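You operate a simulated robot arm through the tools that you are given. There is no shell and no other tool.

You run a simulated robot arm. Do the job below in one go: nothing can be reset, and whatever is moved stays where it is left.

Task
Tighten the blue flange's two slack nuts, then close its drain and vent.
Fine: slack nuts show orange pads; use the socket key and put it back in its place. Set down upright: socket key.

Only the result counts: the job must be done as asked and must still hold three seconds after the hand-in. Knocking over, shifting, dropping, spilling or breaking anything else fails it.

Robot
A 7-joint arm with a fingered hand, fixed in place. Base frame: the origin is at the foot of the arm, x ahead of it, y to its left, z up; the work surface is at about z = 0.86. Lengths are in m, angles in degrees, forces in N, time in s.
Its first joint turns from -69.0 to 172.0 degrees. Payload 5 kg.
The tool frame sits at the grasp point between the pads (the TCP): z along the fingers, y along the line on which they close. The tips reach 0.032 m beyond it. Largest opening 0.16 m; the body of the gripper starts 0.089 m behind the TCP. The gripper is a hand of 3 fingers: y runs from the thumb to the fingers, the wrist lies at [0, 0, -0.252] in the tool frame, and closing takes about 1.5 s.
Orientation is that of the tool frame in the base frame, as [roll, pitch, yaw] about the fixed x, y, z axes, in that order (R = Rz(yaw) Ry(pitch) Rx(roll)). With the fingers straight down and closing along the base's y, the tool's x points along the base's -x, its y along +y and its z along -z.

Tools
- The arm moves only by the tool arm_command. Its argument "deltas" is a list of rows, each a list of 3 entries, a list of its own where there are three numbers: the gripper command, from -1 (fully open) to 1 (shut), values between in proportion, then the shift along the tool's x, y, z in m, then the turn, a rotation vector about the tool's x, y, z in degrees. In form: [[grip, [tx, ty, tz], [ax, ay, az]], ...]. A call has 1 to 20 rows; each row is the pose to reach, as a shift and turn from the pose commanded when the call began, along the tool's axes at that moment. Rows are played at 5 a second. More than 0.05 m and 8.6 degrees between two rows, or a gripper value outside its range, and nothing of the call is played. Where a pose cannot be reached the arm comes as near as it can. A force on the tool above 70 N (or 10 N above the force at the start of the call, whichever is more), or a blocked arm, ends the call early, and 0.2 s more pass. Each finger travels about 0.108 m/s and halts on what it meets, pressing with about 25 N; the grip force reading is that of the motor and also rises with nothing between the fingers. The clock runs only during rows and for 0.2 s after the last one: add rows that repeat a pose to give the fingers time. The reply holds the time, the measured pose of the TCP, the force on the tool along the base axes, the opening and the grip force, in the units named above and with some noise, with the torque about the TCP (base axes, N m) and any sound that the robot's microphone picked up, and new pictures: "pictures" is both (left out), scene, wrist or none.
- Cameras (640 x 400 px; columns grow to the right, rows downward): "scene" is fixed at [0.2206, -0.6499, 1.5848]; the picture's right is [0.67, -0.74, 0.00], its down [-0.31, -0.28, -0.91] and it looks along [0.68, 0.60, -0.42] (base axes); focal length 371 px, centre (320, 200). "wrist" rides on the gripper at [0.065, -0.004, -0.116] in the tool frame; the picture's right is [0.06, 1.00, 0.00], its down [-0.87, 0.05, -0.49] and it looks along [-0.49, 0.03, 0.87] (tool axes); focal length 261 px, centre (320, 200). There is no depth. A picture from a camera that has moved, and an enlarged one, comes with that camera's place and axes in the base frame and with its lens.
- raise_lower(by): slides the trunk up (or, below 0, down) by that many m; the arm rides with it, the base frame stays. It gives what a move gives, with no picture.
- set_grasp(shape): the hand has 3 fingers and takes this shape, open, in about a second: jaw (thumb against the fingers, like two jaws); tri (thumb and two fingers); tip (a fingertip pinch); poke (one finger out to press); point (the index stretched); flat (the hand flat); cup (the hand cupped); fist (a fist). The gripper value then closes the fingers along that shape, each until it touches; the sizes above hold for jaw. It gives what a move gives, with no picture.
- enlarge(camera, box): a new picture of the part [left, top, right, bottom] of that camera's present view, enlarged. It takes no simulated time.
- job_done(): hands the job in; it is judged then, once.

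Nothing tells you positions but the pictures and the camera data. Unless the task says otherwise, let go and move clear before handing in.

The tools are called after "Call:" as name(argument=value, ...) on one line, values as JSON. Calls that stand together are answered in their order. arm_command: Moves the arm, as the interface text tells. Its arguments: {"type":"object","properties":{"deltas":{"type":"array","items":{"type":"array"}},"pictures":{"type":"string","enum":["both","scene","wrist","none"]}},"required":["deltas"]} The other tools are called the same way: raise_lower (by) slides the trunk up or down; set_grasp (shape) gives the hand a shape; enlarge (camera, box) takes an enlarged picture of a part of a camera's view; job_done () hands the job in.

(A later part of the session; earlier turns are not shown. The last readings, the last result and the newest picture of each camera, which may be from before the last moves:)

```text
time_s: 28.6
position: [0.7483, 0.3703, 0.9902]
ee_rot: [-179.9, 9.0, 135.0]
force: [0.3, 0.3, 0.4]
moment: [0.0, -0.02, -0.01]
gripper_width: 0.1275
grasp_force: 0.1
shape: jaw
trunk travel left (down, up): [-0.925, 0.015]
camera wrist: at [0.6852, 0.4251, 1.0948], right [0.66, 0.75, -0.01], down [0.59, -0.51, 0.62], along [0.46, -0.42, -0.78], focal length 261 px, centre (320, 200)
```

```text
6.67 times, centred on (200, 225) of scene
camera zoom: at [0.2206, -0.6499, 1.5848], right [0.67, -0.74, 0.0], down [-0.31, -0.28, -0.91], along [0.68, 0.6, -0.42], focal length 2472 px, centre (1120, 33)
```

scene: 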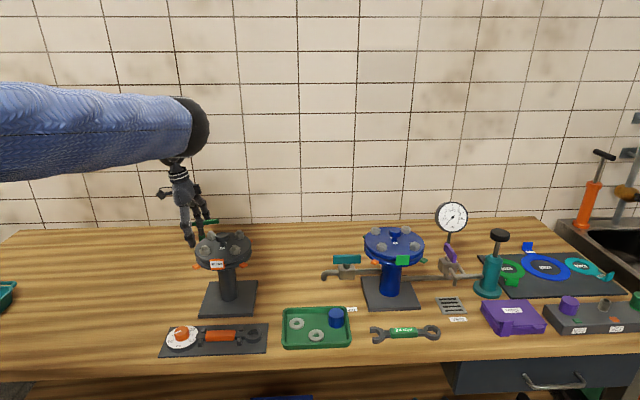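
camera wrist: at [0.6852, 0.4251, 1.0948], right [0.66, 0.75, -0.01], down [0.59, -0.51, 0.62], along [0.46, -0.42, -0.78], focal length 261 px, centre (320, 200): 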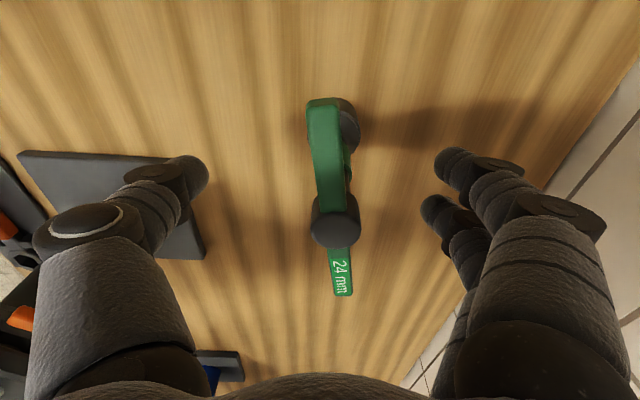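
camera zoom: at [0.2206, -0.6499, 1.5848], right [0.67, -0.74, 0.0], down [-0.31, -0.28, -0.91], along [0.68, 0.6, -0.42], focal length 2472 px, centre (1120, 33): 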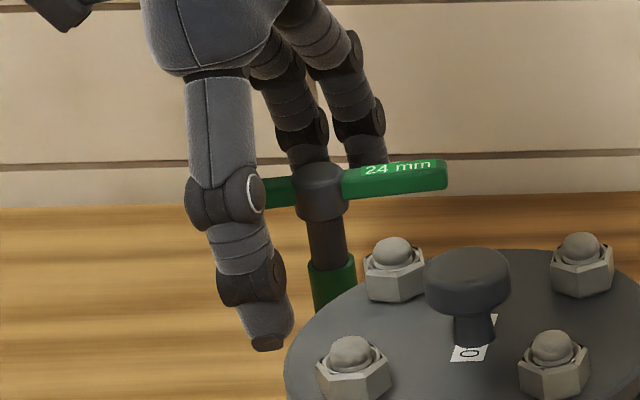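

The key stands free but twisted to ~145° and moved about 1 cm. I'll rise, straighten the hand and look from above for an accurate regrip.

Call:
arm_command(deltas=[[-1, [0, 0, -0.03], [0, 0, 0]], [-1, [0, 0, -0.07], [0, 0, 0]], [-1, [0, 0, -0.1], [0, 3, 0]], [-1, [0.005, 0, -0.12], [0, 9, 0]], [-1, [0.01, 0, -0.12], [0, 9, 0]], [-1, [0.01, 0, -0.12], [0, 9, 0]]])

Call:
enlarge(camera="wrist", box=[260, 50, 420, 220])

```text
time_s: 29.9
position: [0.7257, 0.3896, 1.1071]
ee_rot: [179.9, -0.1, 135.0]
force: [0.3, -0.3, 0.3]
moment: [0.02, 0.01, 0.04]
gripper_width: 0.1597
grasp_force: 0.0
shape: jaw
trunk travel left (down, up): [-0.925, 0.015]
camera wrist: at [0.6765, 0.4323, 1.2229], right [0.66, 0.75, 0.0], down [0.65, -0.58, 0.49], along [0.37, -0.32, -0.87], focal length 261 px, centre (320, 200)
```

scene: 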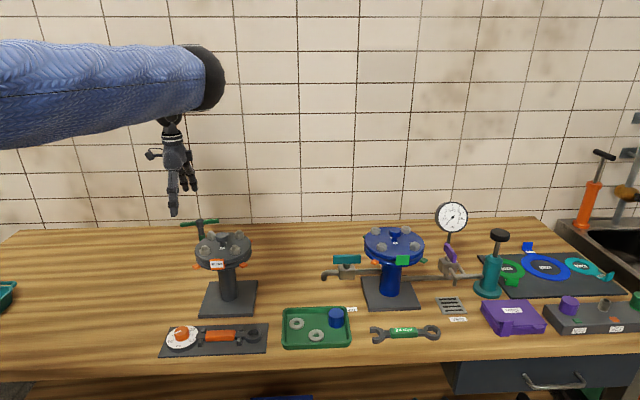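
wrist: 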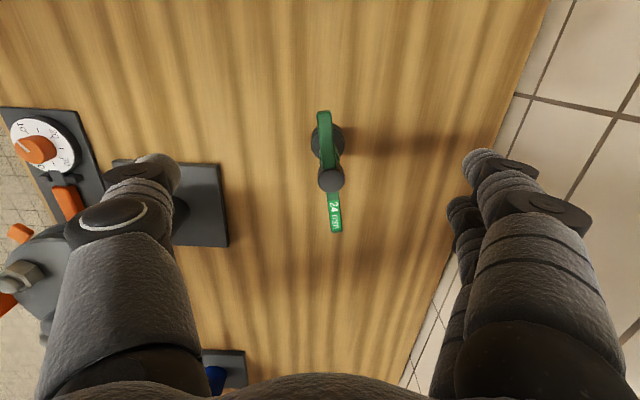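

```text
2.35 times, centred on (340, 135) of wrist
camera zoom: at [0.6765, 0.4323, 1.2229], right [0.66, 0.75, 0.0], down [0.65, -0.58, 0.49], along [0.37, -0.32, -0.87], focal length 613 px, centre (273, 353)
```

zoom: 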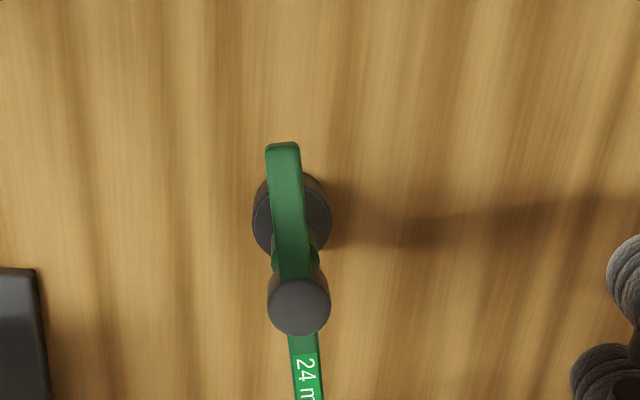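

Key now at about (0.760,0.374), bar yaw ≈145°. Regripping with the tool point higher (z≈1.02) so the fingertips pinch hub and bar.

Call:
arm_command(deltas=[[-1, [-0.0353, 0.0132, 0.0], [0, 0, -5]], [-1, [-0.0353, 0.0132, 0.0], [0, 0, -10.3]], [-1, [-0.0353, 0.0132, 0.04], [0, 0, -10.3]], [-1, [-0.0353, 0.0132, 0.087], [0, 0, -10.3]], [-1, [-0.0353, 0.0132, 0.087], [0, 0, -10.3]]], pictures="wrist")

Call:
enlarge(camera="scene", box=[160, 170, 240, 250])

```text
time_s: 31.1
position: [0.7586, 0.3725, 1.0212]
ee_rot: [-180.0, 0.1, 145.3]
force: [-0.9, -0.6, 0.3]
moment: [0.01, 0.01, 0.02]
gripper_width: 0.1598
grasp_force: 0.1
shape: jaw
trunk travel left (down, up): [-0.925, 0.015]
camera wrist: at [0.7022, 0.4062, 1.1373], right [0.52, 0.86, 0.0], down [0.75, -0.45, 0.49], along [0.42, -0.25, -0.87], focal length 261 px, centre (320, 200)
```

wrist: 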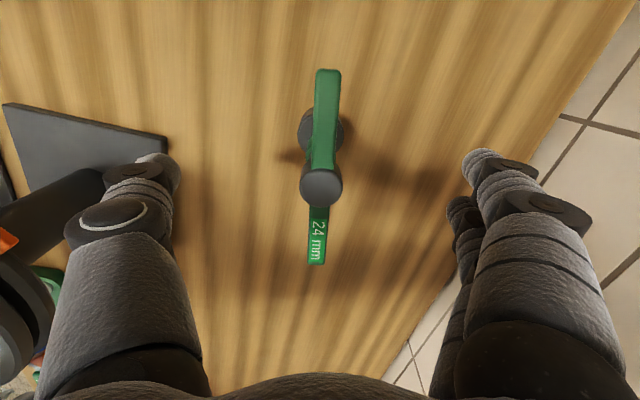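

```text
5.00 times, centred on (200, 210) of scene
camera zoom: at [0.2206, -0.6499, 1.5848], right [0.67, -0.74, 0.0], down [-0.31, -0.28, -0.91], along [0.68, 0.6, -0.42], focal length 1854 px, centre (920, 150)
```

zoom: 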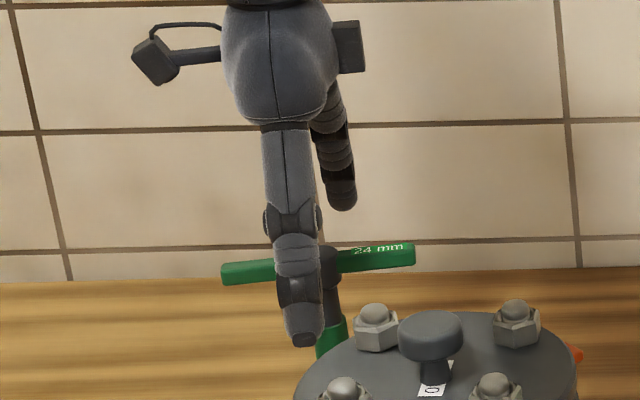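

Call:
arm_command(deltas=[[-0.5, [0, 0, 0], [0, 0, 0]], [0.0, [0, 0, 0], [0, 0, 0]], [0.3, [0, 0, 0], [0, 0, 0]], [0.5, [0, 0, 0], [0, 0, 0]], [0.65, [0, 0, 0], [0, 0, 0]], [0.8, [0, 0, 0], [0, 0, 0]], [0.9, [0, 0, 0], [0, 0, 0]], [1, [0, 0, 0], [0, 0, 0]], [1, [0, 0, 0], [0, 0, 0]], [1, [0, 0, 0], [0, 0, 0]]], pictures="wrist")

Call:
enlarge(camera="scene", box=[160, 170, 240, 250])

Call:
enlarge(camera="wrist", box=[230, 60, 430, 310])

```text
time_s: 33.4
position: [0.7602, 0.3735, 1.0206]
ee_rot: [-180.0, 0.0, 145.3]
force: [1.0, -0.2, 0.3]
moment: [0.01, -0.01, 0.01]
gripper_width: 0.0145
grasp_force: 25.4
shape: jaw
trunk travel left (down, up): [-0.925, 0.015]
camera wrist: at [0.7033, 0.4063, 1.1366], right [0.52, 0.86, 0.0], down [0.75, -0.45, 0.49], along [0.42, -0.25, -0.87], focal length 261 px, centre (320, 200)
```

wrist: 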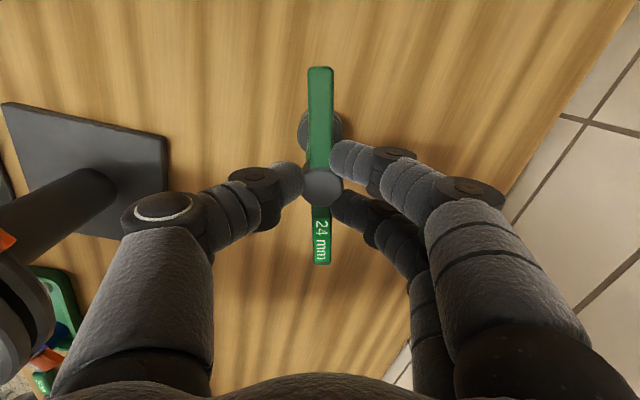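

```text
5.00 times, centred on (200, 210) of scene
camera zoom: at [0.2206, -0.6499, 1.5848], right [0.67, -0.74, 0.0], down [-0.31, -0.28, -0.91], along [0.68, 0.6, -0.42], focal length 1854 px, centre (920, 150)
```

zoom: 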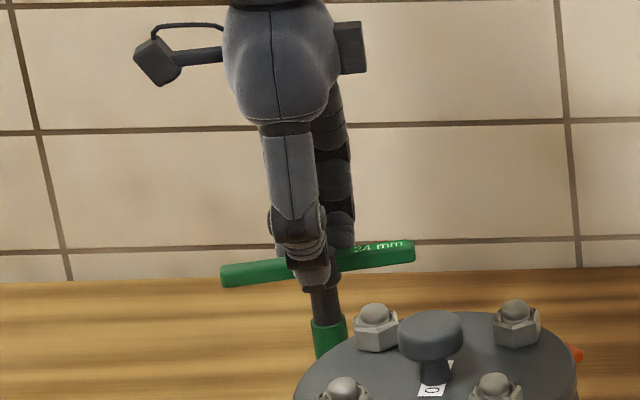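

```text
1.60 times, centred on (330, 185) of wrist
camera zoom: at [0.7033, 0.4063, 1.1366], right [0.52, 0.86, 0.0], down [0.75, -0.45, 0.49], along [0.42, -0.25, -0.87], focal length 417 px, centre (304, 224)
```

zoom: 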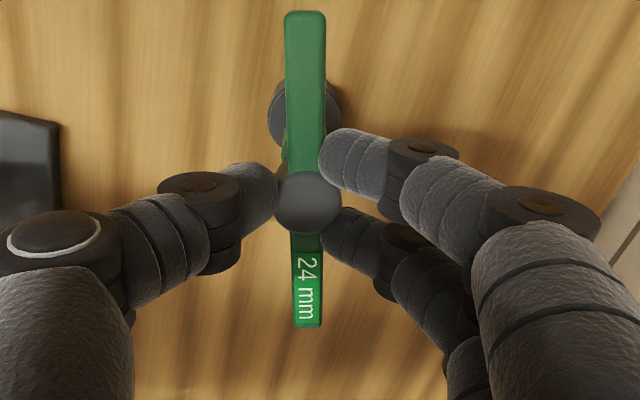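

A clean three-point grip: two fingers on the bar either side of the hub, thumb on the hub, key upright. Lifting to check.

Call:
arm_command(deltas=[[1, [0, 0, -0.01], [0, 0, 0]], [1, [0, 0, -0.04], [0, 0, 0]], [1, [0, 0, -0.08], [0, 0, 0]], [1, [0, 0, -0.12], [0, 0, 0]], [1, [0, 0, -0.12], [0, 0, 0]]], pictures="wrist")

Call:
enlarge(camera="scene", box=[160, 140, 250, 230])

```text
time_s: 34.5
position: [0.7613, 0.3719, 1.141]
ee_rot: [180.0, 0.0, 145.3]
force: [-0.5, 0.1, -2.4]
moment: [0.01, 0.0, -0.01]
gripper_width: 0.0145
grasp_force: 25.0
shape: jaw
trunk travel left (down, up): [-0.925, 0.015]
camera wrist: at [0.705, 0.4063, 1.2574], right [0.52, 0.86, 0.0], down [0.75, -0.45, 0.49], along [0.42, -0.25, -0.87], focal length 261 px, centre (320, 200)
```

wrist: 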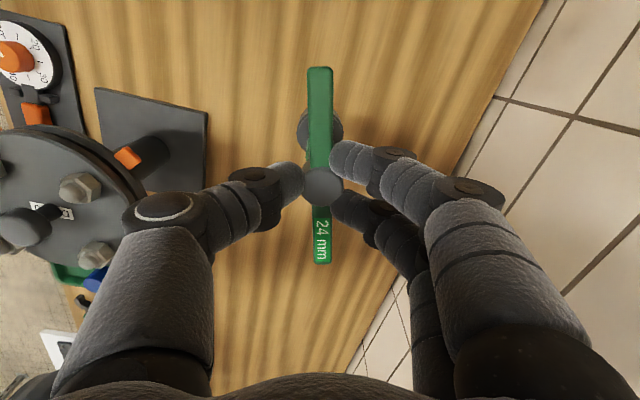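

```text
4.44 times, centred on (205, 185) of scene
camera zoom: at [0.2206, -0.6499, 1.5848], right [0.67, -0.74, 0.0], down [-0.31, -0.28, -0.91], along [0.68, 0.6, -0.42], focal length 1648 px, centre (831, 267)
```

zoom: 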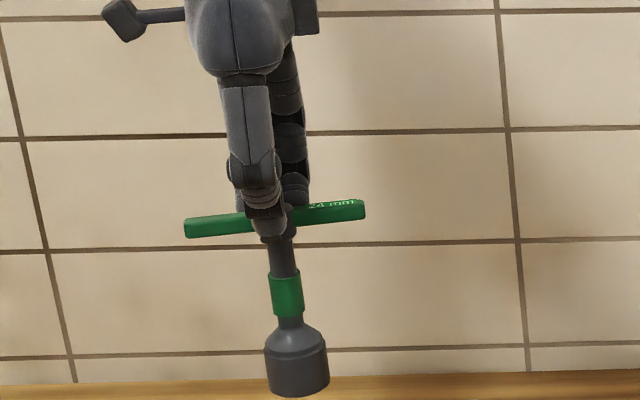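

Held vertical and firm. Key bottom is ~0.161 below the tool point. Rising and carrying it over to the near slack nut, turning the hand to yaw 180.

Call:
arm_command(deltas=[[1, [0, 0, -0.04], [0, 0, 0]], [1, [0, 0, -0.08], [0, 0, 0]], [1, [0, 0, -0.12], [0, 0, 0]], [1, [0, 0, -0.16], [0, 0, 0]], [1, [-0.035, -0.0265, -0.16], [0, 0, -2.5]], [1, [-0.07, -0.053, -0.16], [0, 0, -5]], [1, [-0.105, -0.0796, -0.16], [0, 0, -7.4]], [1, [-0.14, -0.1061, -0.16], [0, 0, -9.9]], [1, [-0.175, -0.1326, -0.16], [0, 0, -12.4]], [1, [-0.21, -0.1591, -0.16], [0, 0, -14.9]], [1, [-0.245, -0.1857, -0.16], [0, 0, -17.4]], [1, [-0.28, -0.2122, -0.16], [0, 0, -19.8]], [1, [-0.315, -0.2387, -0.16], [0, 0, -22.3]], [1, [-0.35, -0.2652, -0.16], [0, 0, -24.8]], [1, [-0.385, -0.2917, -0.16], [0, 0, -27.3]], [1, [-0.42, -0.3183, -0.16], [0, 0, -29.7]], [1, [-0.455, -0.3448, -0.16], [0, 0, -32.2]], [1, [-0.4901, -0.3713, -0.16], [0, 0, -34.7]], [1, [-0.4901, -0.3713, -0.16], [0, 0, -34.7]]])

```text
time_s: 38.5
position: [0.9497, -0.2101, 1.3011]
ee_rot: [-180.0, 0.0, -179.9]
force: [-0.3, 0.5, -2.7]
moment: [-0.02, 0.02, 0.02]
gripper_width: 0.0142
grasp_force: 25.0
shape: jaw
trunk travel left (down, up): [-0.925, 0.015]
camera wrist: at [0.8857, -0.2133, 1.417], right [-0.06, 1.0, 0.0], down [0.87, 0.06, 0.49], along [0.49, 0.03, -0.87], focal length 261 px, centre (320, 200)
```

scene: 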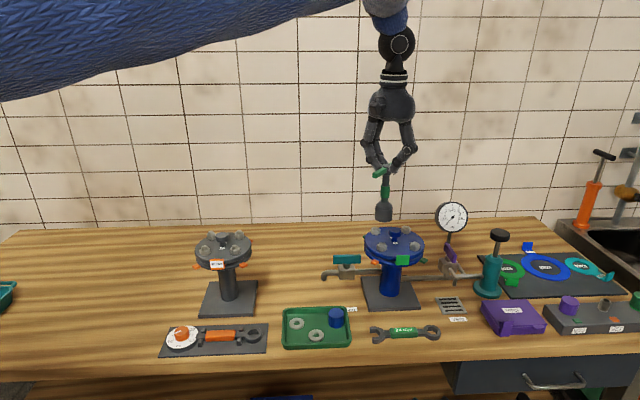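
wrist: 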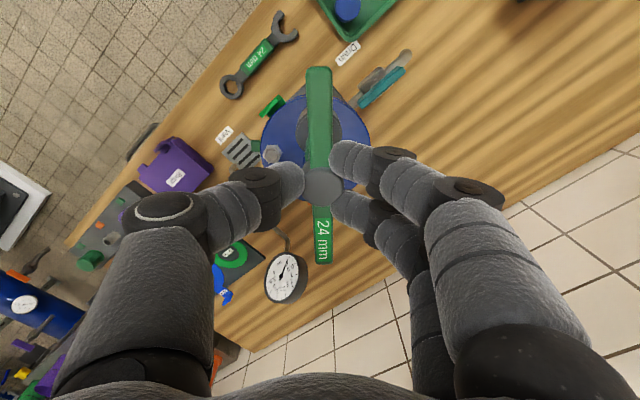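

Now lower to just above the stud and check alignment in the scene view.

Call:
arm_command(deltas=[[1, [-0.001, 0, 0.03], [0, 0, 0]], [1, [-0.002, -0.001, 0.06], [0, 0, 0]], [1, [-0.002, -0.001, 0.06], [0, 0, 0]], [1, [-0.002, -0.001, 0.06], [0, 0, 0]]], pictures="wrist")

Call:
enlarge(camera="scene", box=[355, 190, 435, 270])

Call:
enlarge(camera="wrist", box=[230, 50, 410, 210])

```text
time_s: 39.5
position: [0.954, -0.2117, 1.2388]
ee_rot: [180.0, 0.0, 179.9]
force: [0.6, -0.1, -2.9]
moment: [-0.05, 0.0, 0.05]
gripper_width: 0.0144
grasp_force: 25.0
shape: jaw
trunk travel left (down, up): [-0.925, 0.015]
camera wrist: at [0.8884, -0.216, 1.3557], right [-0.06, 1.0, 0.0], down [0.87, 0.05, 0.49], along [0.49, 0.03, -0.87], focal length 261 px, centre (320, 200)
```

wrist: 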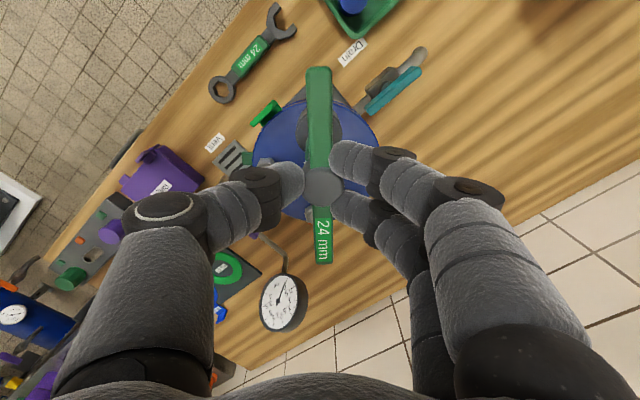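

```text
5.00 times, centred on (395, 230) of scene
camera zoom: at [0.2206, -0.6499, 1.5848], right [0.67, -0.74, 0.0], down [-0.31, -0.28, -0.91], along [0.68, 0.6, -0.42], focal length 1854 px, centre (-55, 50)
```

zoom: 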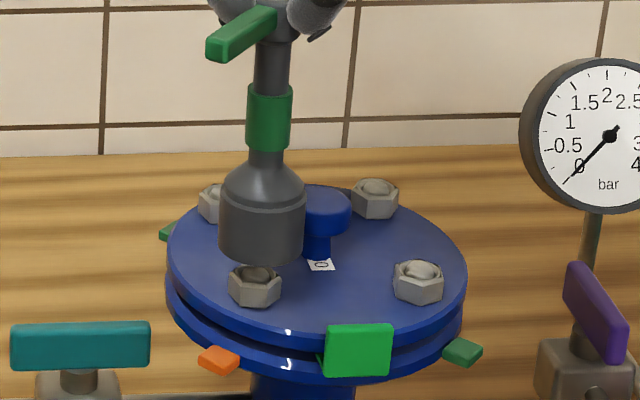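

```text
2.50 times, centred on (320, 130) of wrist
camera zoom: at [0.8884, -0.216, 1.3557], right [-0.06, 1.0, 0.0], down [0.87, 0.05, 0.49], along [0.49, 0.03, -0.87], focal length 652 px, centre (320, 375)
```

zoom: 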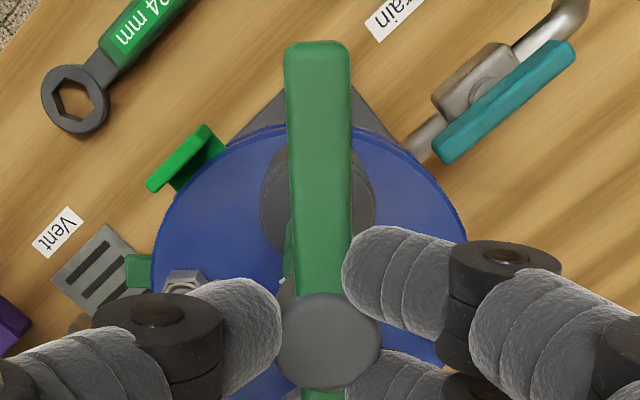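

The fore-aft alignment is still uncertain by several mm. I'll step sideways (both sides) for clear wrist views of the nut and triangulate it against the tool.

Call:
arm_command(deltas=[[1, [0.01, 0.02, -0.03], [0, 0, 0]], [1, [0.03, 0.055, -0.03], [0, 0, 0]], [1, [0.05, 0.1, -0.03], [0, 0, 0]], [1, [0.05, 0.1, -0.03], [0, 0, 0]], [1, [0.05, 0.1, -0.03], [0, 0, 0]]], pictures="wrist")

Call:
enlarge(camera="wrist", box=[190, 90, 310, 180])

```text
time_s: 40.8
position: [0.9055, -0.1139, 1.268]
ee_rot: [180.0, 0.0, 180.0]
force: [-1.0, 1.0, -3.3]
moment: [0.0, 0.01, 0.02]
gripper_width: 0.0144
grasp_force: 25.2
shape: jaw
trunk travel left (down, up): [-0.925, 0.015]
camera wrist: at [0.839, -0.1178, 1.3847], right [-0.06, 1.0, 0.0], down [0.87, 0.05, 0.49], along [0.49, 0.03, -0.87], focal length 261 px, centre (320, 200)
```

wrist: 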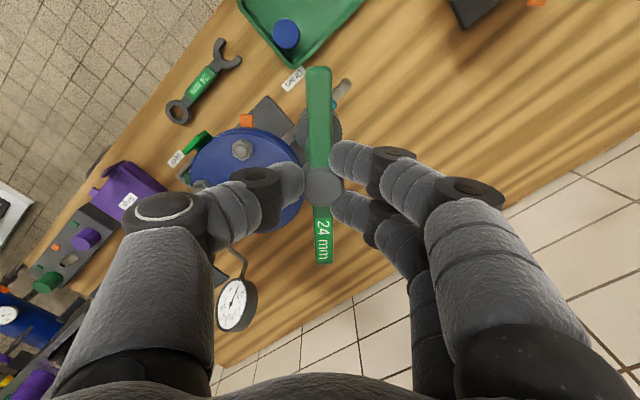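

```text
4.44 times, centred on (250, 135) of wrist
camera zoom: at [0.839, -0.1178, 1.3847], right [-0.06, 1.0, 0.0], down [0.87, 0.05, 0.49], along [0.49, 0.03, -0.87], focal length 1158 px, centre (631, 489)
```

zoom: 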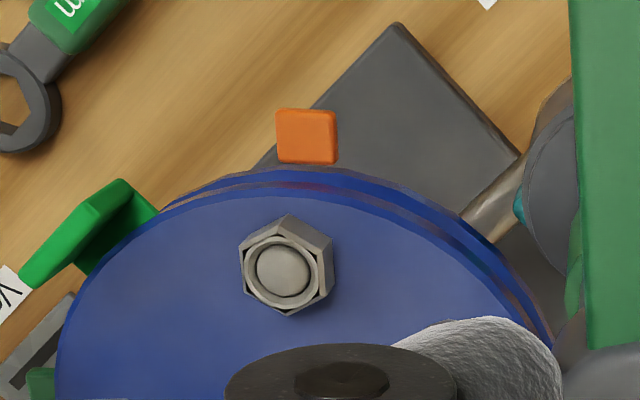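

Call:
arm_command(deltas=[[1, [0.0, -0.04, -0.01], [0, 0, 0]], [1, [-0.01, -0.08, -0.02], [0, 0, 0]], [1, [-0.02, -0.12, -0.02], [0, 0, 0]], [1, [-0.03, -0.16, -0.02], [0, 0, 0]], [1, [-0.035, -0.2, -0.02], [0, 0, 0]], [1, [-0.035, -0.2, -0.02], [0, 0, 0]], [1, [-0.035, -0.2, -0.02], [0, 0, 0]]], pictures="wrist")

Call:
enlarge(camera="wrist", box=[340, 70, 460, 160])

```text
time_s: 42.4
position: [0.9373, -0.3122, 1.2889]
ee_rot: [-179.9, 0.0, 179.9]
force: [-0.1, -0.2, -3.3]
moment: [0.01, 0.0, 0.02]
gripper_width: 0.014
grasp_force: 24.7
shape: jaw
trunk travel left (down, up): [-0.925, 0.015]
camera wrist: at [0.872, -0.3158, 1.4054], right [-0.06, 1.0, 0.0], down [0.87, 0.05, 0.49], along [0.49, 0.03, -0.87], focal length 261 px, centre (320, 200)
```

wrist: 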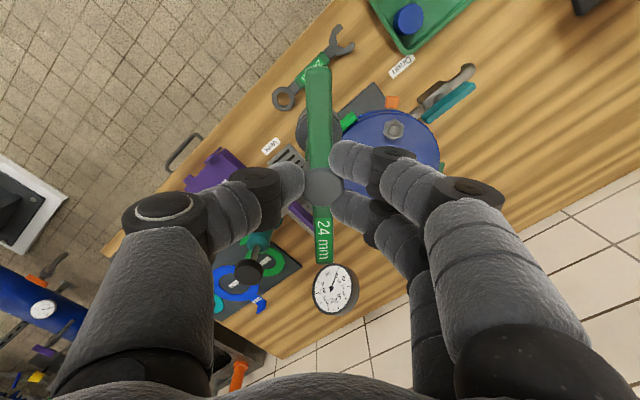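

```text
4.44 times, centred on (400, 115) of wrist
camera zoom: at [0.872, -0.3158, 1.4054], right [-0.06, 1.0, 0.0], down [0.87, 0.05, 0.49], along [0.49, 0.03, -0.87], focal length 1158 px, centre (-36, 578)
```

zoom: 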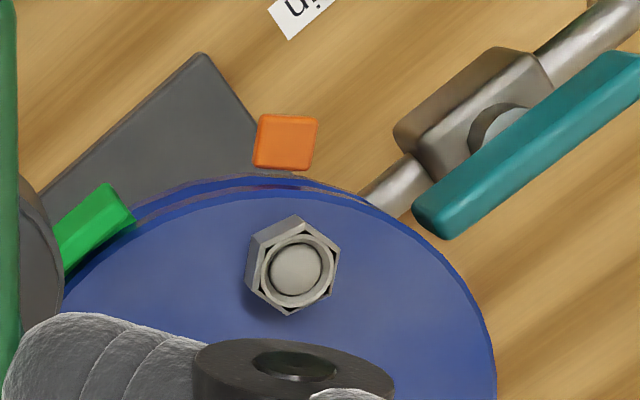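

Triangulation puts the near nut's stud tip at (0.955,-0.212,1.061). Moving the key back over it, just above the tip, for a final check.

Call:
arm_command(deltas=[[1, [0.0, 0.04, 0.0], [0, 0, 0]], [1, [-0.01, 0.08, 0.02], [0, 0, 0]], [1, [-0.0165, 0.1005, 0.04], [0, 0, 0]], [1, [-0.0165, 0.1005, 0.06], [0, 0, 0]], [1, [-0.0165, 0.1005, 0.06], [0, 0, 0]], [1, [-0.0165, 0.1005, 0.06], [0, 0, 0]]], pictures="none")

Call:
enlarge(camera="scene", box=[365, 215, 415, 255])

```text
time_s: 43.8
position: [0.9572, -0.2088, 1.229]
ee_rot: [180.0, 0.0, -180.0]
force: [-0.2, -0.5, -2.3]
moment: [0.0, -0.02, -0.03]
gripper_width: 0.0145
grasp_force: 24.7
shape: jaw
trunk travel left (down, up): [-0.925, 0.015]
```

```text
10.00 times, centred on (390, 235) of scene
camera zoom: at [0.2206, -0.6499, 1.5848], right [0.67, -0.74, 0.0], down [-0.31, -0.28, -0.91], along [0.68, 0.6, -0.42], focal length 3708 px, centre (-380, -150)
```

zoom: 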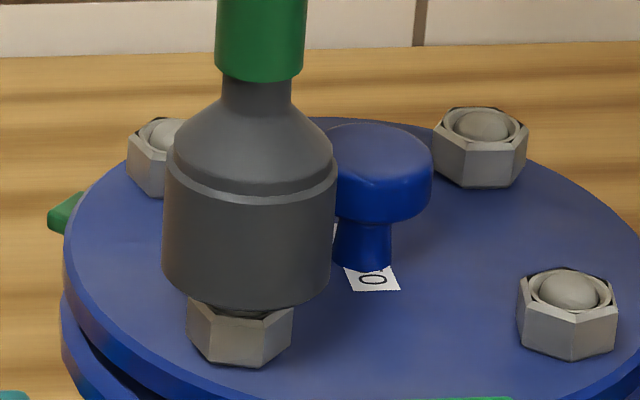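

Alignment looks within a millimetre. Lowering in small steps, watching the force.

Call:
arm_command(deltas=[[1, [0, 0, 0.003], [0, 0, 0]], [1, [0, 0, 0.006], [0, 0, 0]], [1, [0, 0, 0.009], [0, 0, 0]], [1, [0, 0, 0.012], [0, 0, 0]], [1, [0, 0, 0.012], [0, 0, 0]]], pictures="none")

Call:
enlarge(camera="scene", box=[365, 215, 415, 255])

```text
time_s: 45.0
position: [0.9553, -0.212, 1.221]
ee_rot: [179.9, 0.2, -179.9]
force: [0.0, -1.7, 23.4]
moment: [-0.08, -0.03, -0.02]
gripper_width: 0.0158
grasp_force: 24.9
shape: jaw
trunk travel left (down, up): [-0.925, 0.015]
```

```text
10.00 times, centred on (390, 235) of scene
camera zoom: at [0.2206, -0.6499, 1.5848], right [0.67, -0.74, 0.0], down [-0.31, -0.28, -0.91], along [0.68, 0.6, -0.42], focal length 3708 px, centre (-380, -150)
```

zoom: 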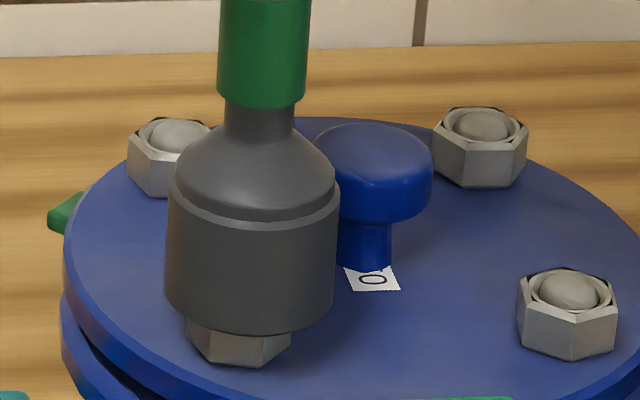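

Contact on top of the nut (hex not engaged yet, and about 2 mm right). I'll ease off, nudge left, and turn clockwise with light pressure to find the hex.

Call:
arm_command(deltas=[[1, [0.001, 0.001, -0.004], [0, 0, 0]], [1, [0.001, 0.001, -0.003], [0, 0, 4]], [1, [0.001, 0.001, -0.002], [0, 0, 8]], [1, [0.001, 0.001, -0.002], [0, 0, 12]], [1, [0.001, 0.001, -0.002], [0, 0, 16]], [1, [0.001, 0.001, -0.001], [0, 0, 20]]], pictures="none")

Call:
enlarge(camera="scene", box=[365, 215, 415, 255])

```text
time_s: 46.4
position: [0.9558, -0.2103, 1.2199]
ee_rot: [-180.0, 0.1, 160.0]
force: [-0.1, -0.4, -4.5]
moment: [0.04, -0.05, 0.22]
gripper_width: 0.0145
grasp_force: 24.8
shape: jaw
trunk travel left (down, up): [-0.925, 0.015]
```

```text
10.00 times, centred on (390, 235) of scene
camera zoom: at [0.2206, -0.6499, 1.5848], right [0.67, -0.74, 0.0], down [-0.31, -0.28, -0.91], along [0.68, 0.6, -0.42], focal length 3708 px, centre (-380, -150)
```

zoom: 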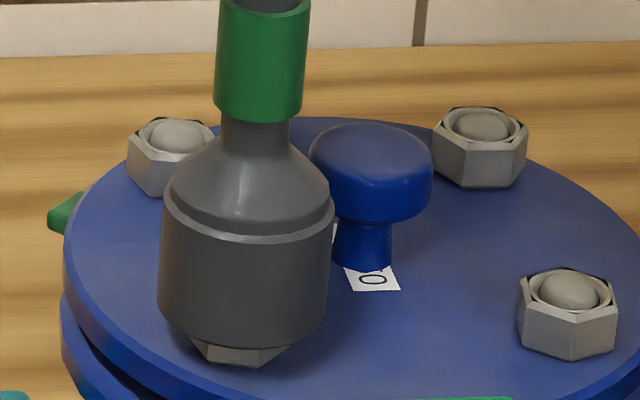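

The socket has dropped over the hex (turning moment appears). Pressing down a little to seat it fully.

Call:
arm_command(deltas=[[1, [0.001, 0, 0.003], [0, 0, 0]], [1, [0.001, 0, 0.006], [0, 0, 0]], [1, [0.001, 0, 0.008], [0, 0, 0]], [1, [0.001, 0, 0.008], [0, 0, 0]]], pictures="none")

Call:
enlarge(camera="scene", box=[365, 215, 415, 255])

```text
time_s: 47.4
position: [0.9527, -0.211, 1.2122]
ee_rot: [180.0, 0.0, 160.0]
force: [0.3, -0.8, 15.6]
moment: [-0.09, -0.1, 0.24]
gripper_width: 0.015
grasp_force: 25.5
shape: jaw
trunk travel left (down, up): [-0.925, 0.015]
```

```text
10.00 times, centred on (390, 235) of scene
camera zoom: at [0.2206, -0.6499, 1.5848], right [0.67, -0.74, 0.0], down [-0.31, -0.28, -0.91], along [0.68, 0.6, -0.42], focal length 3708 px, centre (-380, -150)
```

zoom: 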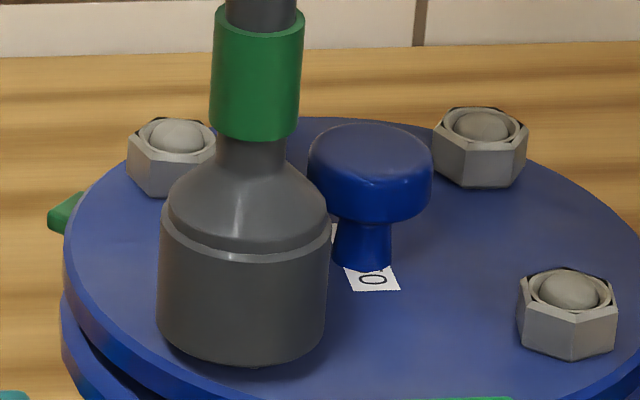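

Fully seated on the nut. Now turning clockwise, watching torque and pad colour.

Call:
arm_command(deltas=[[1, [0, 0, -0.001], [0, 0, 6]], [1, [0, 0, -0.001], [0, 0, 12]], [1, [0, 0, -0.001], [0, 0, 18]], [1, [0, 0, -0.001], [0, 0, 24]], [1, [0, 0, -0.001], [0, 0, 30]], [1, [0, 0, -0.001], [0, 0, 36]]], pictures="none")

Call:
enlarge(camera="scene", box=[345, 190, 435, 280])

```text
time_s: 48.8
position: [0.953, -0.2098, 1.2126]
ee_rot: [179.9, 0.0, 124.0]
force: [-2.2, 4.3, 3.9]
moment: [0.09, -0.08, 0.4]
gripper_width: 0.0147
grasp_force: 24.8
shape: jaw
trunk travel left (down, up): [-0.925, 0.015]
```

```text
4.44 times, centred on (390, 235) of scene
camera zoom: at [0.2206, -0.6499, 1.5848], right [0.67, -0.74, 0.0], down [-0.31, -0.28, -0.91], along [0.68, 0.6, -0.42], focal length 1648 px, centre (9, 44)
```

zoom: 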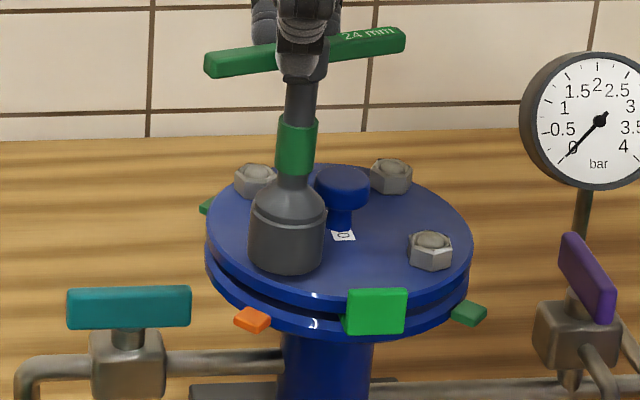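

Works: the bar follows and torque is ~0.4 N m. Continuing clockwise.

Call:
arm_command(deltas=[[1, [0, 0, 0], [0, 0, 6]], [1, [0, 0, 0], [0, 0, 12]], [1, [0, 0, 0], [0, 0, 18]], [1, [0, 0, 0], [0, 0, 24]], [1, [0, 0, 0], [0, 0, 30]], [1, [0, 0, 0], [0, 0, 36]], [1, [0, 0, 0], [0, 0, 42]], [1, [0, 0, 0], [0, 0, 48]]], pictures="none")

Call:
enlarge(camera="scene", box=[345, 190, 435, 280])

```text
time_s: 50.5
position: [0.9546, -0.2079, 1.2129]
ee_rot: [180.0, 0.0, 76.0]
force: [4.4, 8.9, 0.3]
moment: [0.09, -0.32, 2.33]
gripper_width: 0.0148
grasp_force: 25.2
shape: jaw
trunk travel left (down, up): [-0.925, 0.015]
```

```text
4.44 times, centred on (390, 235) of scene
camera zoom: at [0.2206, -0.6499, 1.5848], right [0.67, -0.74, 0.0], down [-0.31, -0.28, -0.91], along [0.68, 0.6, -0.42], focal length 1648 px, centre (9, 44)
```

zoom: 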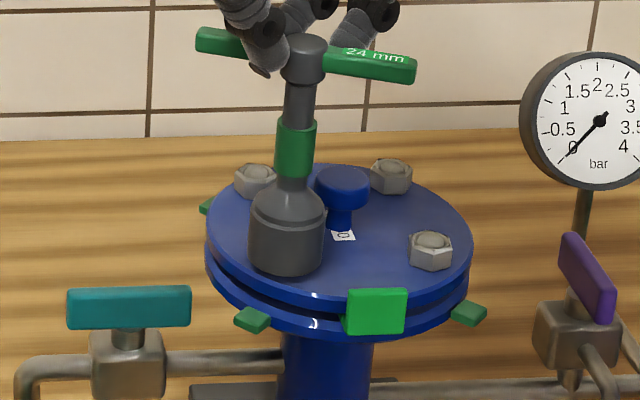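

The near nut's pad has turned green. Checking how the bar sits in the hand before lifting off.

Call:
arm_command(deltas=[[1, [0, 0, 0], [0, 0, -2]], [1, [0, 0, 0], [0, 0, -4]], [1, [0, 0, 0], [0, 0, -4]]], pictures="wrist")

Call:
enlarge(camera="wrist", box=[230, 60, 430, 310])

Call:
enlarge(camera="scene", box=[345, 190, 435, 280])

```text
time_s: 51.4
position: [0.954, -0.2084, 1.2137]
ee_rot: [179.9, 0.0, 80.0]
force: [3.7, 7.6, 2.1]
moment: [0.07, -0.22, 1.06]
gripper_width: 0.0142
grasp_force: 25.5
shape: jaw
trunk travel left (down, up): [-0.925, 0.015]
camera wrist: at [0.9611, -0.1442, 1.3284], right [0.99, -0.11, 0.0], down [-0.1, -0.87, 0.49], along [-0.05, -0.49, -0.87], focal length 261 px, centre (320, 200)
```

wrist: 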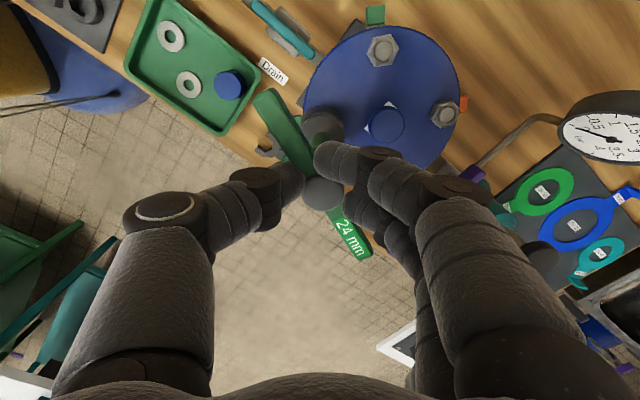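

```text
1.60 times, centred on (330, 185) of wrist
camera zoom: at [0.9611, -0.1442, 1.3284], right [0.99, -0.11, 0.0], down [-0.1, -0.87, 0.49], along [-0.05, -0.49, -0.87], focal length 417 px, centre (304, 224)
```

zoom: 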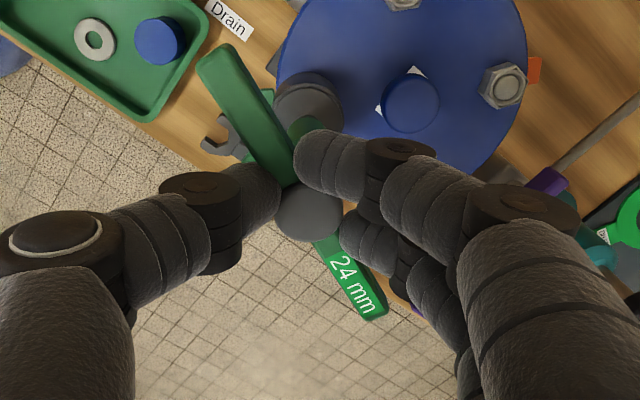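

```text
4.44 times, centred on (390, 235) of scene
camera zoom: at [0.2206, -0.6499, 1.5848], right [0.67, -0.74, 0.0], down [-0.31, -0.28, -0.91], along [0.68, 0.6, -0.42], focal length 1648 px, centre (9, 44)
```

zoom: 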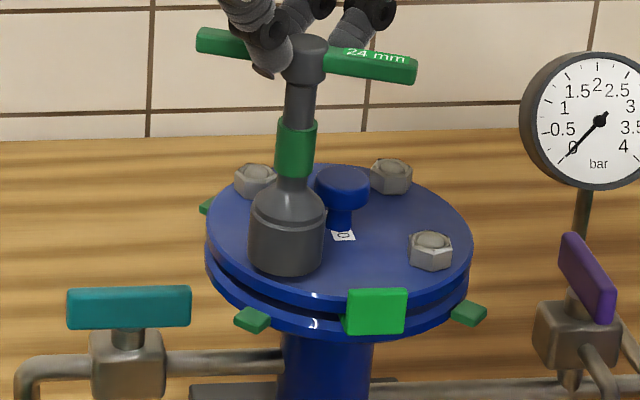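

The bar slipped to ~111° in the hand during final tightening. I'll release, turn the hand to match and regrip before lifting off.

Call:
arm_command(deltas=[[0.8, [0, 0, 0], [0, 0, 0]], [0.5, [0, 0, 0], [0, 0, 0]], [0.1, [0, 0, 0], [0, 0, 0]], [-0.3, [0, 0, 0], [0, 0, 0]], [-0.6, [0, 0, 0], [0, 0, 0]], [-0.8, [0, 0, 0], [0, 0, 0]], [-0.8, [0, 0.0012, 0], [0, 0, -8]], [-0.8, [0, 0.0012, 0], [0, 0, -16]], [-0.8, [0, 0.0012, 0], [0, 0, -24]], [-0.8, [0, 0.0012, 0], [0, 0, -31]], [-0.8, [0, 0.0012, 0], [0, 0, -31]]], pictures="wrist")

Call:
enlarge(camera="wrist", box=[220, 50, 440, 290])

Call:
enlarge(camera="scene", box=[345, 190, 435, 280])

```text
time_s: 53.8
position: [0.9562, -0.2112, 1.2135]
ee_rot: [-180.0, 0.1, 111.1]
force: [0.3, -0.3, 0.2]
moment: [-0.02, 0.02, 0.02]
gripper_width: 0.1438
grasp_force: 0.1
shape: jaw
trunk travel left (down, up): [-0.925, 0.015]
camera wrist: at [0.9274, -0.1513, 1.3282], right [0.91, 0.42, 0.0], down [0.36, -0.79, 0.49], along [0.21, -0.45, -0.87], focal length 261 px, centre (320, 200)
```

wrist: 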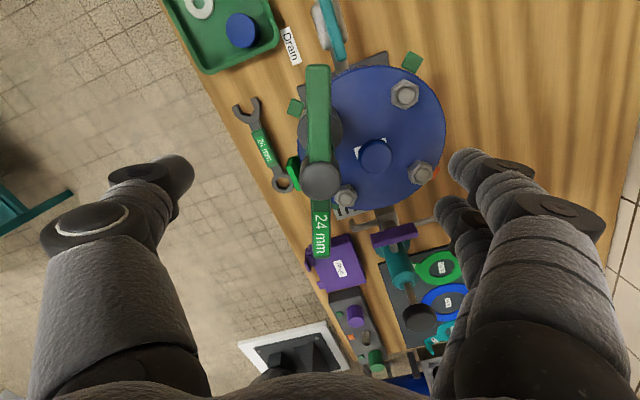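

```text
1.67 times, centred on (330, 170) of wrist
camera zoom: at [0.9274, -0.1513, 1.3282], right [0.91, 0.42, 0.0], down [0.36, -0.79, 0.49], along [0.21, -0.45, -0.87], focal length 434 px, centre (303, 250)
```

zoom: 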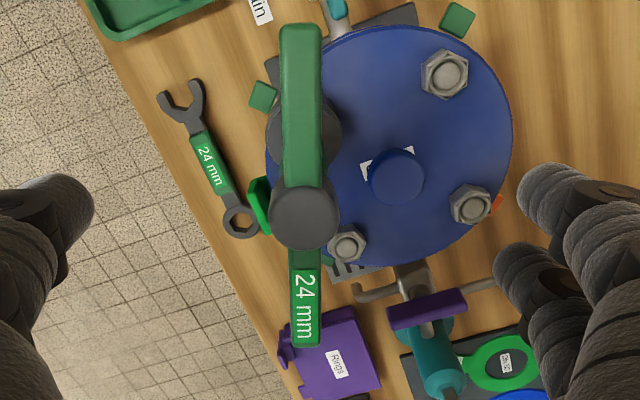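

```text
4.44 times, centred on (390, 235) of scene
camera zoom: at [0.2206, -0.6499, 1.5848], right [0.67, -0.74, 0.0], down [-0.31, -0.28, -0.91], along [0.68, 0.6, -0.42], focal length 1648 px, centre (9, 44)
```

zoom: 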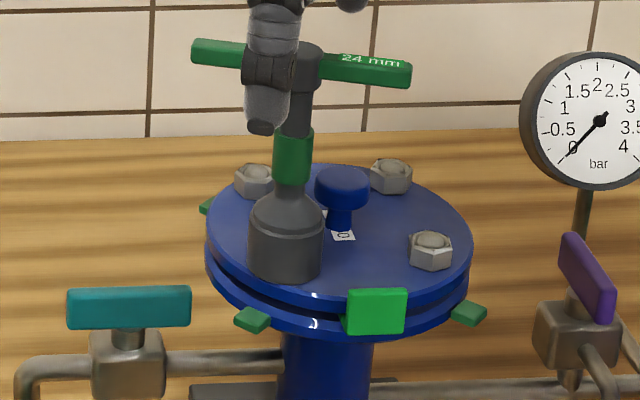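

Key stands on the nut; bar aligned with the hand. Closing on it again, centred.

Call:
arm_command(deltas=[[-0.8, [0.002, 0, 0.0015], [0, 0, 0]], [-0.5, [0.004, 0, 0.003], [0, 0, 0]], [0.0, [0.004, 0, 0.003], [0, 0, 0]], [0.3, [0.004, 0, 0.003], [0, 0, 0]], [0.5, [0.004, 0, 0.003], [0, 0, 0]], [0.65, [0.004, 0, 0.003], [0, 0, 0]], [0.8, [0.004, 0, 0.003], [0, 0, 0]], [0.9, [0.004, 0, 0.003], [0, 0, 0]], [1, [0.004, 0, 0.003], [0, 0, 0]], [1, [0.004, 0, 0.003], [0, 0, 0]], [1, [0.004, 0, 0.003], [0, 0, 0]]], pictures="wrist")

Call:
enlarge(camera="scene", box=[345, 190, 435, 280])

Call:
enlarge(camera="wrist", box=[230, 60, 430, 310])

```text
time_s: 56.1
position: [0.9536, -0.2079, 1.2095]
ee_rot: [-179.9, 0.0, 111.0]
force: [0.0, -0.1, 0.3]
moment: [0.02, -0.01, -0.01]
gripper_width: 0.0139
grasp_force: 25.1
shape: jaw
trunk travel left (down, up): [-0.925, 0.015]
camera wrist: at [0.9263, -0.1474, 1.3248], right [0.91, 0.42, 0.0], down [0.36, -0.79, 0.49], along [0.2, -0.45, -0.87], focal length 261 px, centre (320, 200)
```

wrist: 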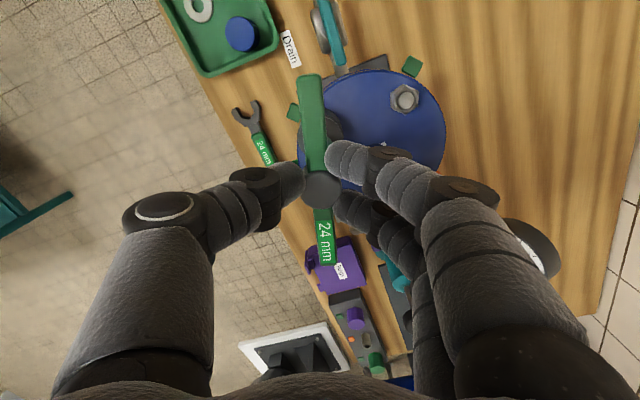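

```text
4.44 times, centred on (390, 235) of scene
camera zoom: at [0.2206, -0.6499, 1.5848], right [0.67, -0.74, 0.0], down [-0.31, -0.28, -0.91], along [0.68, 0.6, -0.42], focal length 1648 px, centre (9, 44)
```

zoom: 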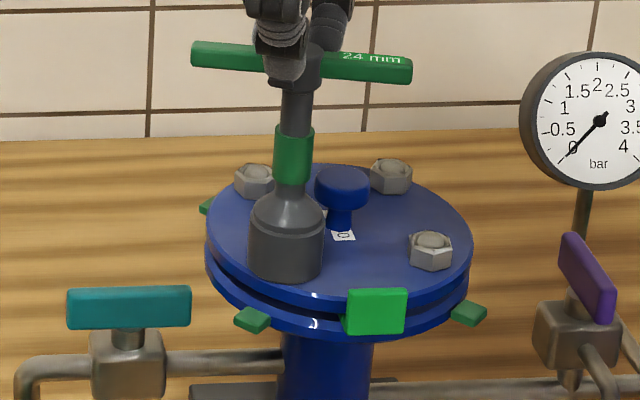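

```text
1.60 times, centred on (330, 185) of wrist
camera zoom: at [0.9263, -0.1474, 1.3248], right [0.91, 0.42, 0.0], down [0.36, -0.79, 0.49], along [0.2, -0.45, -0.87], focal length 417 px, centre (304, 224)
```

zoom: 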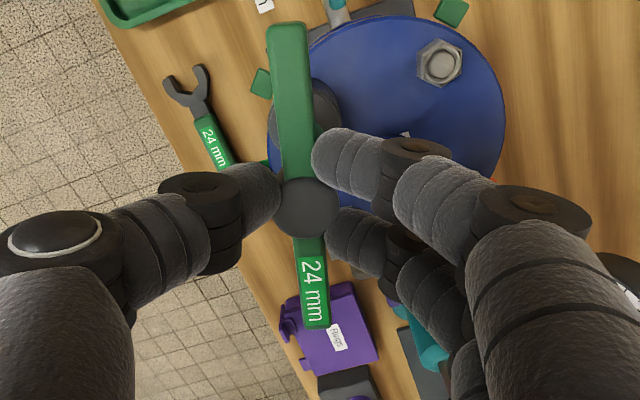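

Grip is good. Lifting straight up off the nut.

Call:
arm_command(deltas=[[1, [0, 0, -0.008], [0, 0, 0]], [1, [0, 0, -0.02], [0, 0, 0]], [1, [0, 0, -0.04], [0, 0, 0]], [1, [0, 0, -0.07], [0, 0, 0]], [1, [0, 0, -0.1], [0, 0, 0]], [1, [0, 0, -0.1], [0, 0, 0]]], pictures="wrist")

Call:
enlarge(camera="scene", box=[335, 150, 445, 280])

Call:
enlarge(camera="wrist", box=[300, 40, 460, 200])

```text
time_s: 57.5
position: [0.9559, -0.2079, 1.3073]
ee_rot: [-179.9, -0.1, 111.0]
force: [0.0, 0.8, -2.6]
moment: [0.05, 0.04, -0.01]
gripper_width: 0.014
grasp_force: 25.4
shape: jaw
trunk travel left (down, up): [-0.925, 0.015]
camera wrist: at [0.9282, -0.1482, 1.4231], right [0.91, 0.42, 0.0], down [0.36, -0.79, 0.49], along [0.2, -0.45, -0.87], focal length 261 px, centre (320, 200)
```

wrist: 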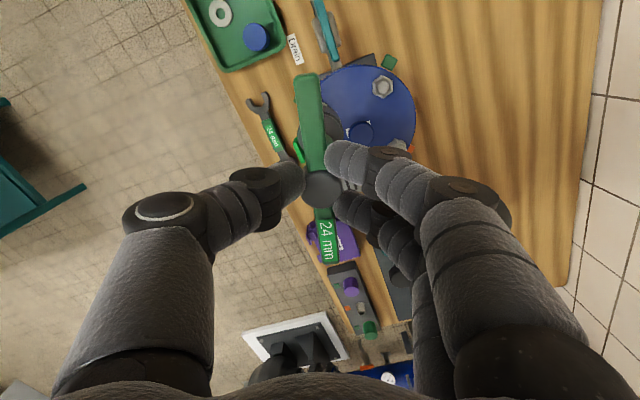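

```text
3.08 times, centred on (390, 215) of scene
camera zoom: at [0.2206, -0.6499, 1.5848], right [0.67, -0.74, 0.0], down [-0.31, -0.28, -0.91], along [0.68, 0.6, -0.42], focal length 1141 px, centre (105, 154)
```

zoom: 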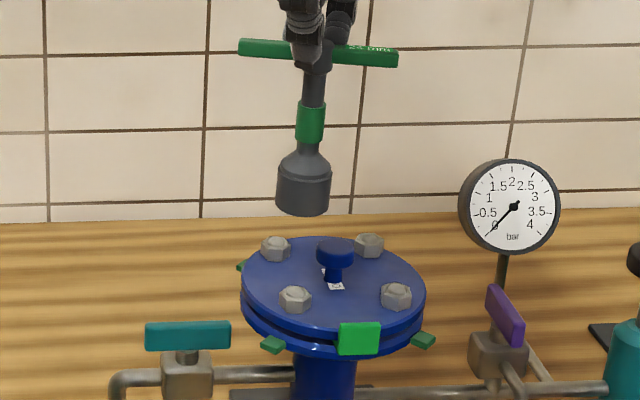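

```text
2.50 times, centred on (380, 120) of wrist
camera zoom: at [0.9282, -0.1482, 1.4231], right [0.91, 0.42, 0.0], down [0.36, -0.79, 0.49], along [0.2, -0.45, -0.87], focal length 652 px, centre (170, 400)
```

zoom: 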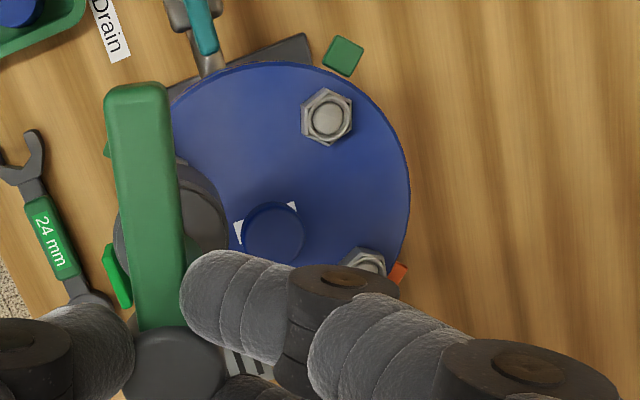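

Near nut done, key hangs vertical. Now turning to yaw 180 and taking two side views of the far nut to triangulate it.

Call:
arm_command(deltas=[[1, [0.007, 0.0115, 0], [0, 0, -7.7]], [1, [0.014, 0.023, 0], [0, 0, -15.4]], [1, [0.021, 0.0345, 0], [0, 0, -23.1]], [1, [0.028, 0.046, 0], [0, 0, -30.8]], [1, [0.035, 0.0575, 0], [0, 0, -38.5]], [1, [0.042, 0.069, 0], [0, 0, -46.2]], [1, [0.049, 0.0805, 0], [0, 0, -53.9]], [1, [0.056, 0.092, 0], [0, 0, -61.6]], [1, [0.0622, 0.1031, 0], [0, 0, -69]], [1, [0.0622, 0.1031, 0], [0, 0, -69]], [1, [0.0622, 0.1031, 0], [0, 0, -69]]], pictures="wrist")

Call:
enlarge(camera="wrist", box=[190, 90, 310, 180])

```text
time_s: 60.0
position: [1.0275, -0.111, 1.3088]
ee_rot: [-180.0, 0.1, -179.8]
force: [-0.4, 0.5, -3.4]
moment: [0.02, 0.02, 0.02]
gripper_width: 0.0141
grasp_force: 25.0
shape: jaw
trunk travel left (down, up): [-0.925, 0.015]
camera wrist: at [0.9618, -0.1152, 1.4251], right [-0.06, 1.0, 0.0], down [0.87, 0.06, 0.49], along [0.49, 0.03, -0.87], focal length 261 px, centre (320, 200)
```

wrist: 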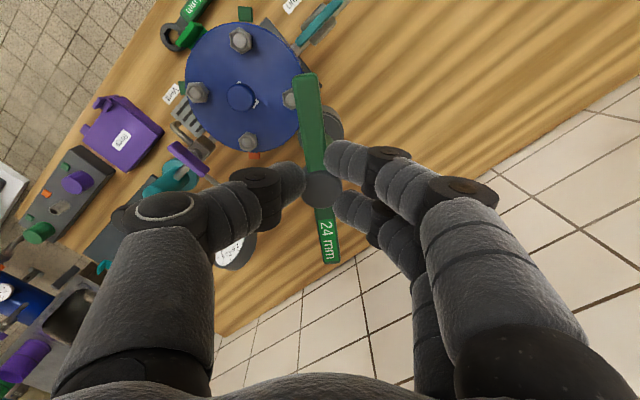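

```text
4.44 times, centred on (250, 135) of wrist
camera zoom: at [0.9618, -0.1152, 1.4251], right [-0.06, 1.0, 0.0], down [0.87, 0.06, 0.49], along [0.49, 0.03, -0.87], focal length 1158 px, centre (631, 489)
```

zoom: 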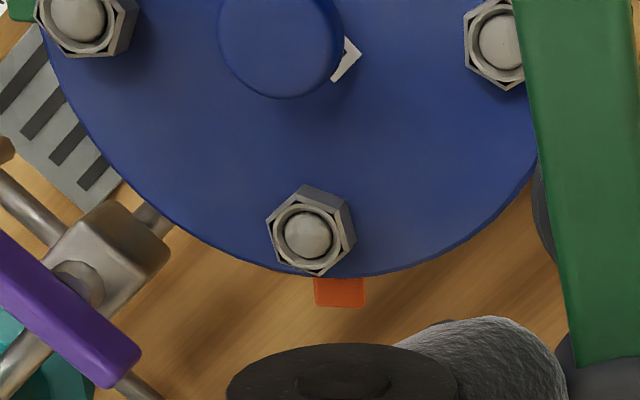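

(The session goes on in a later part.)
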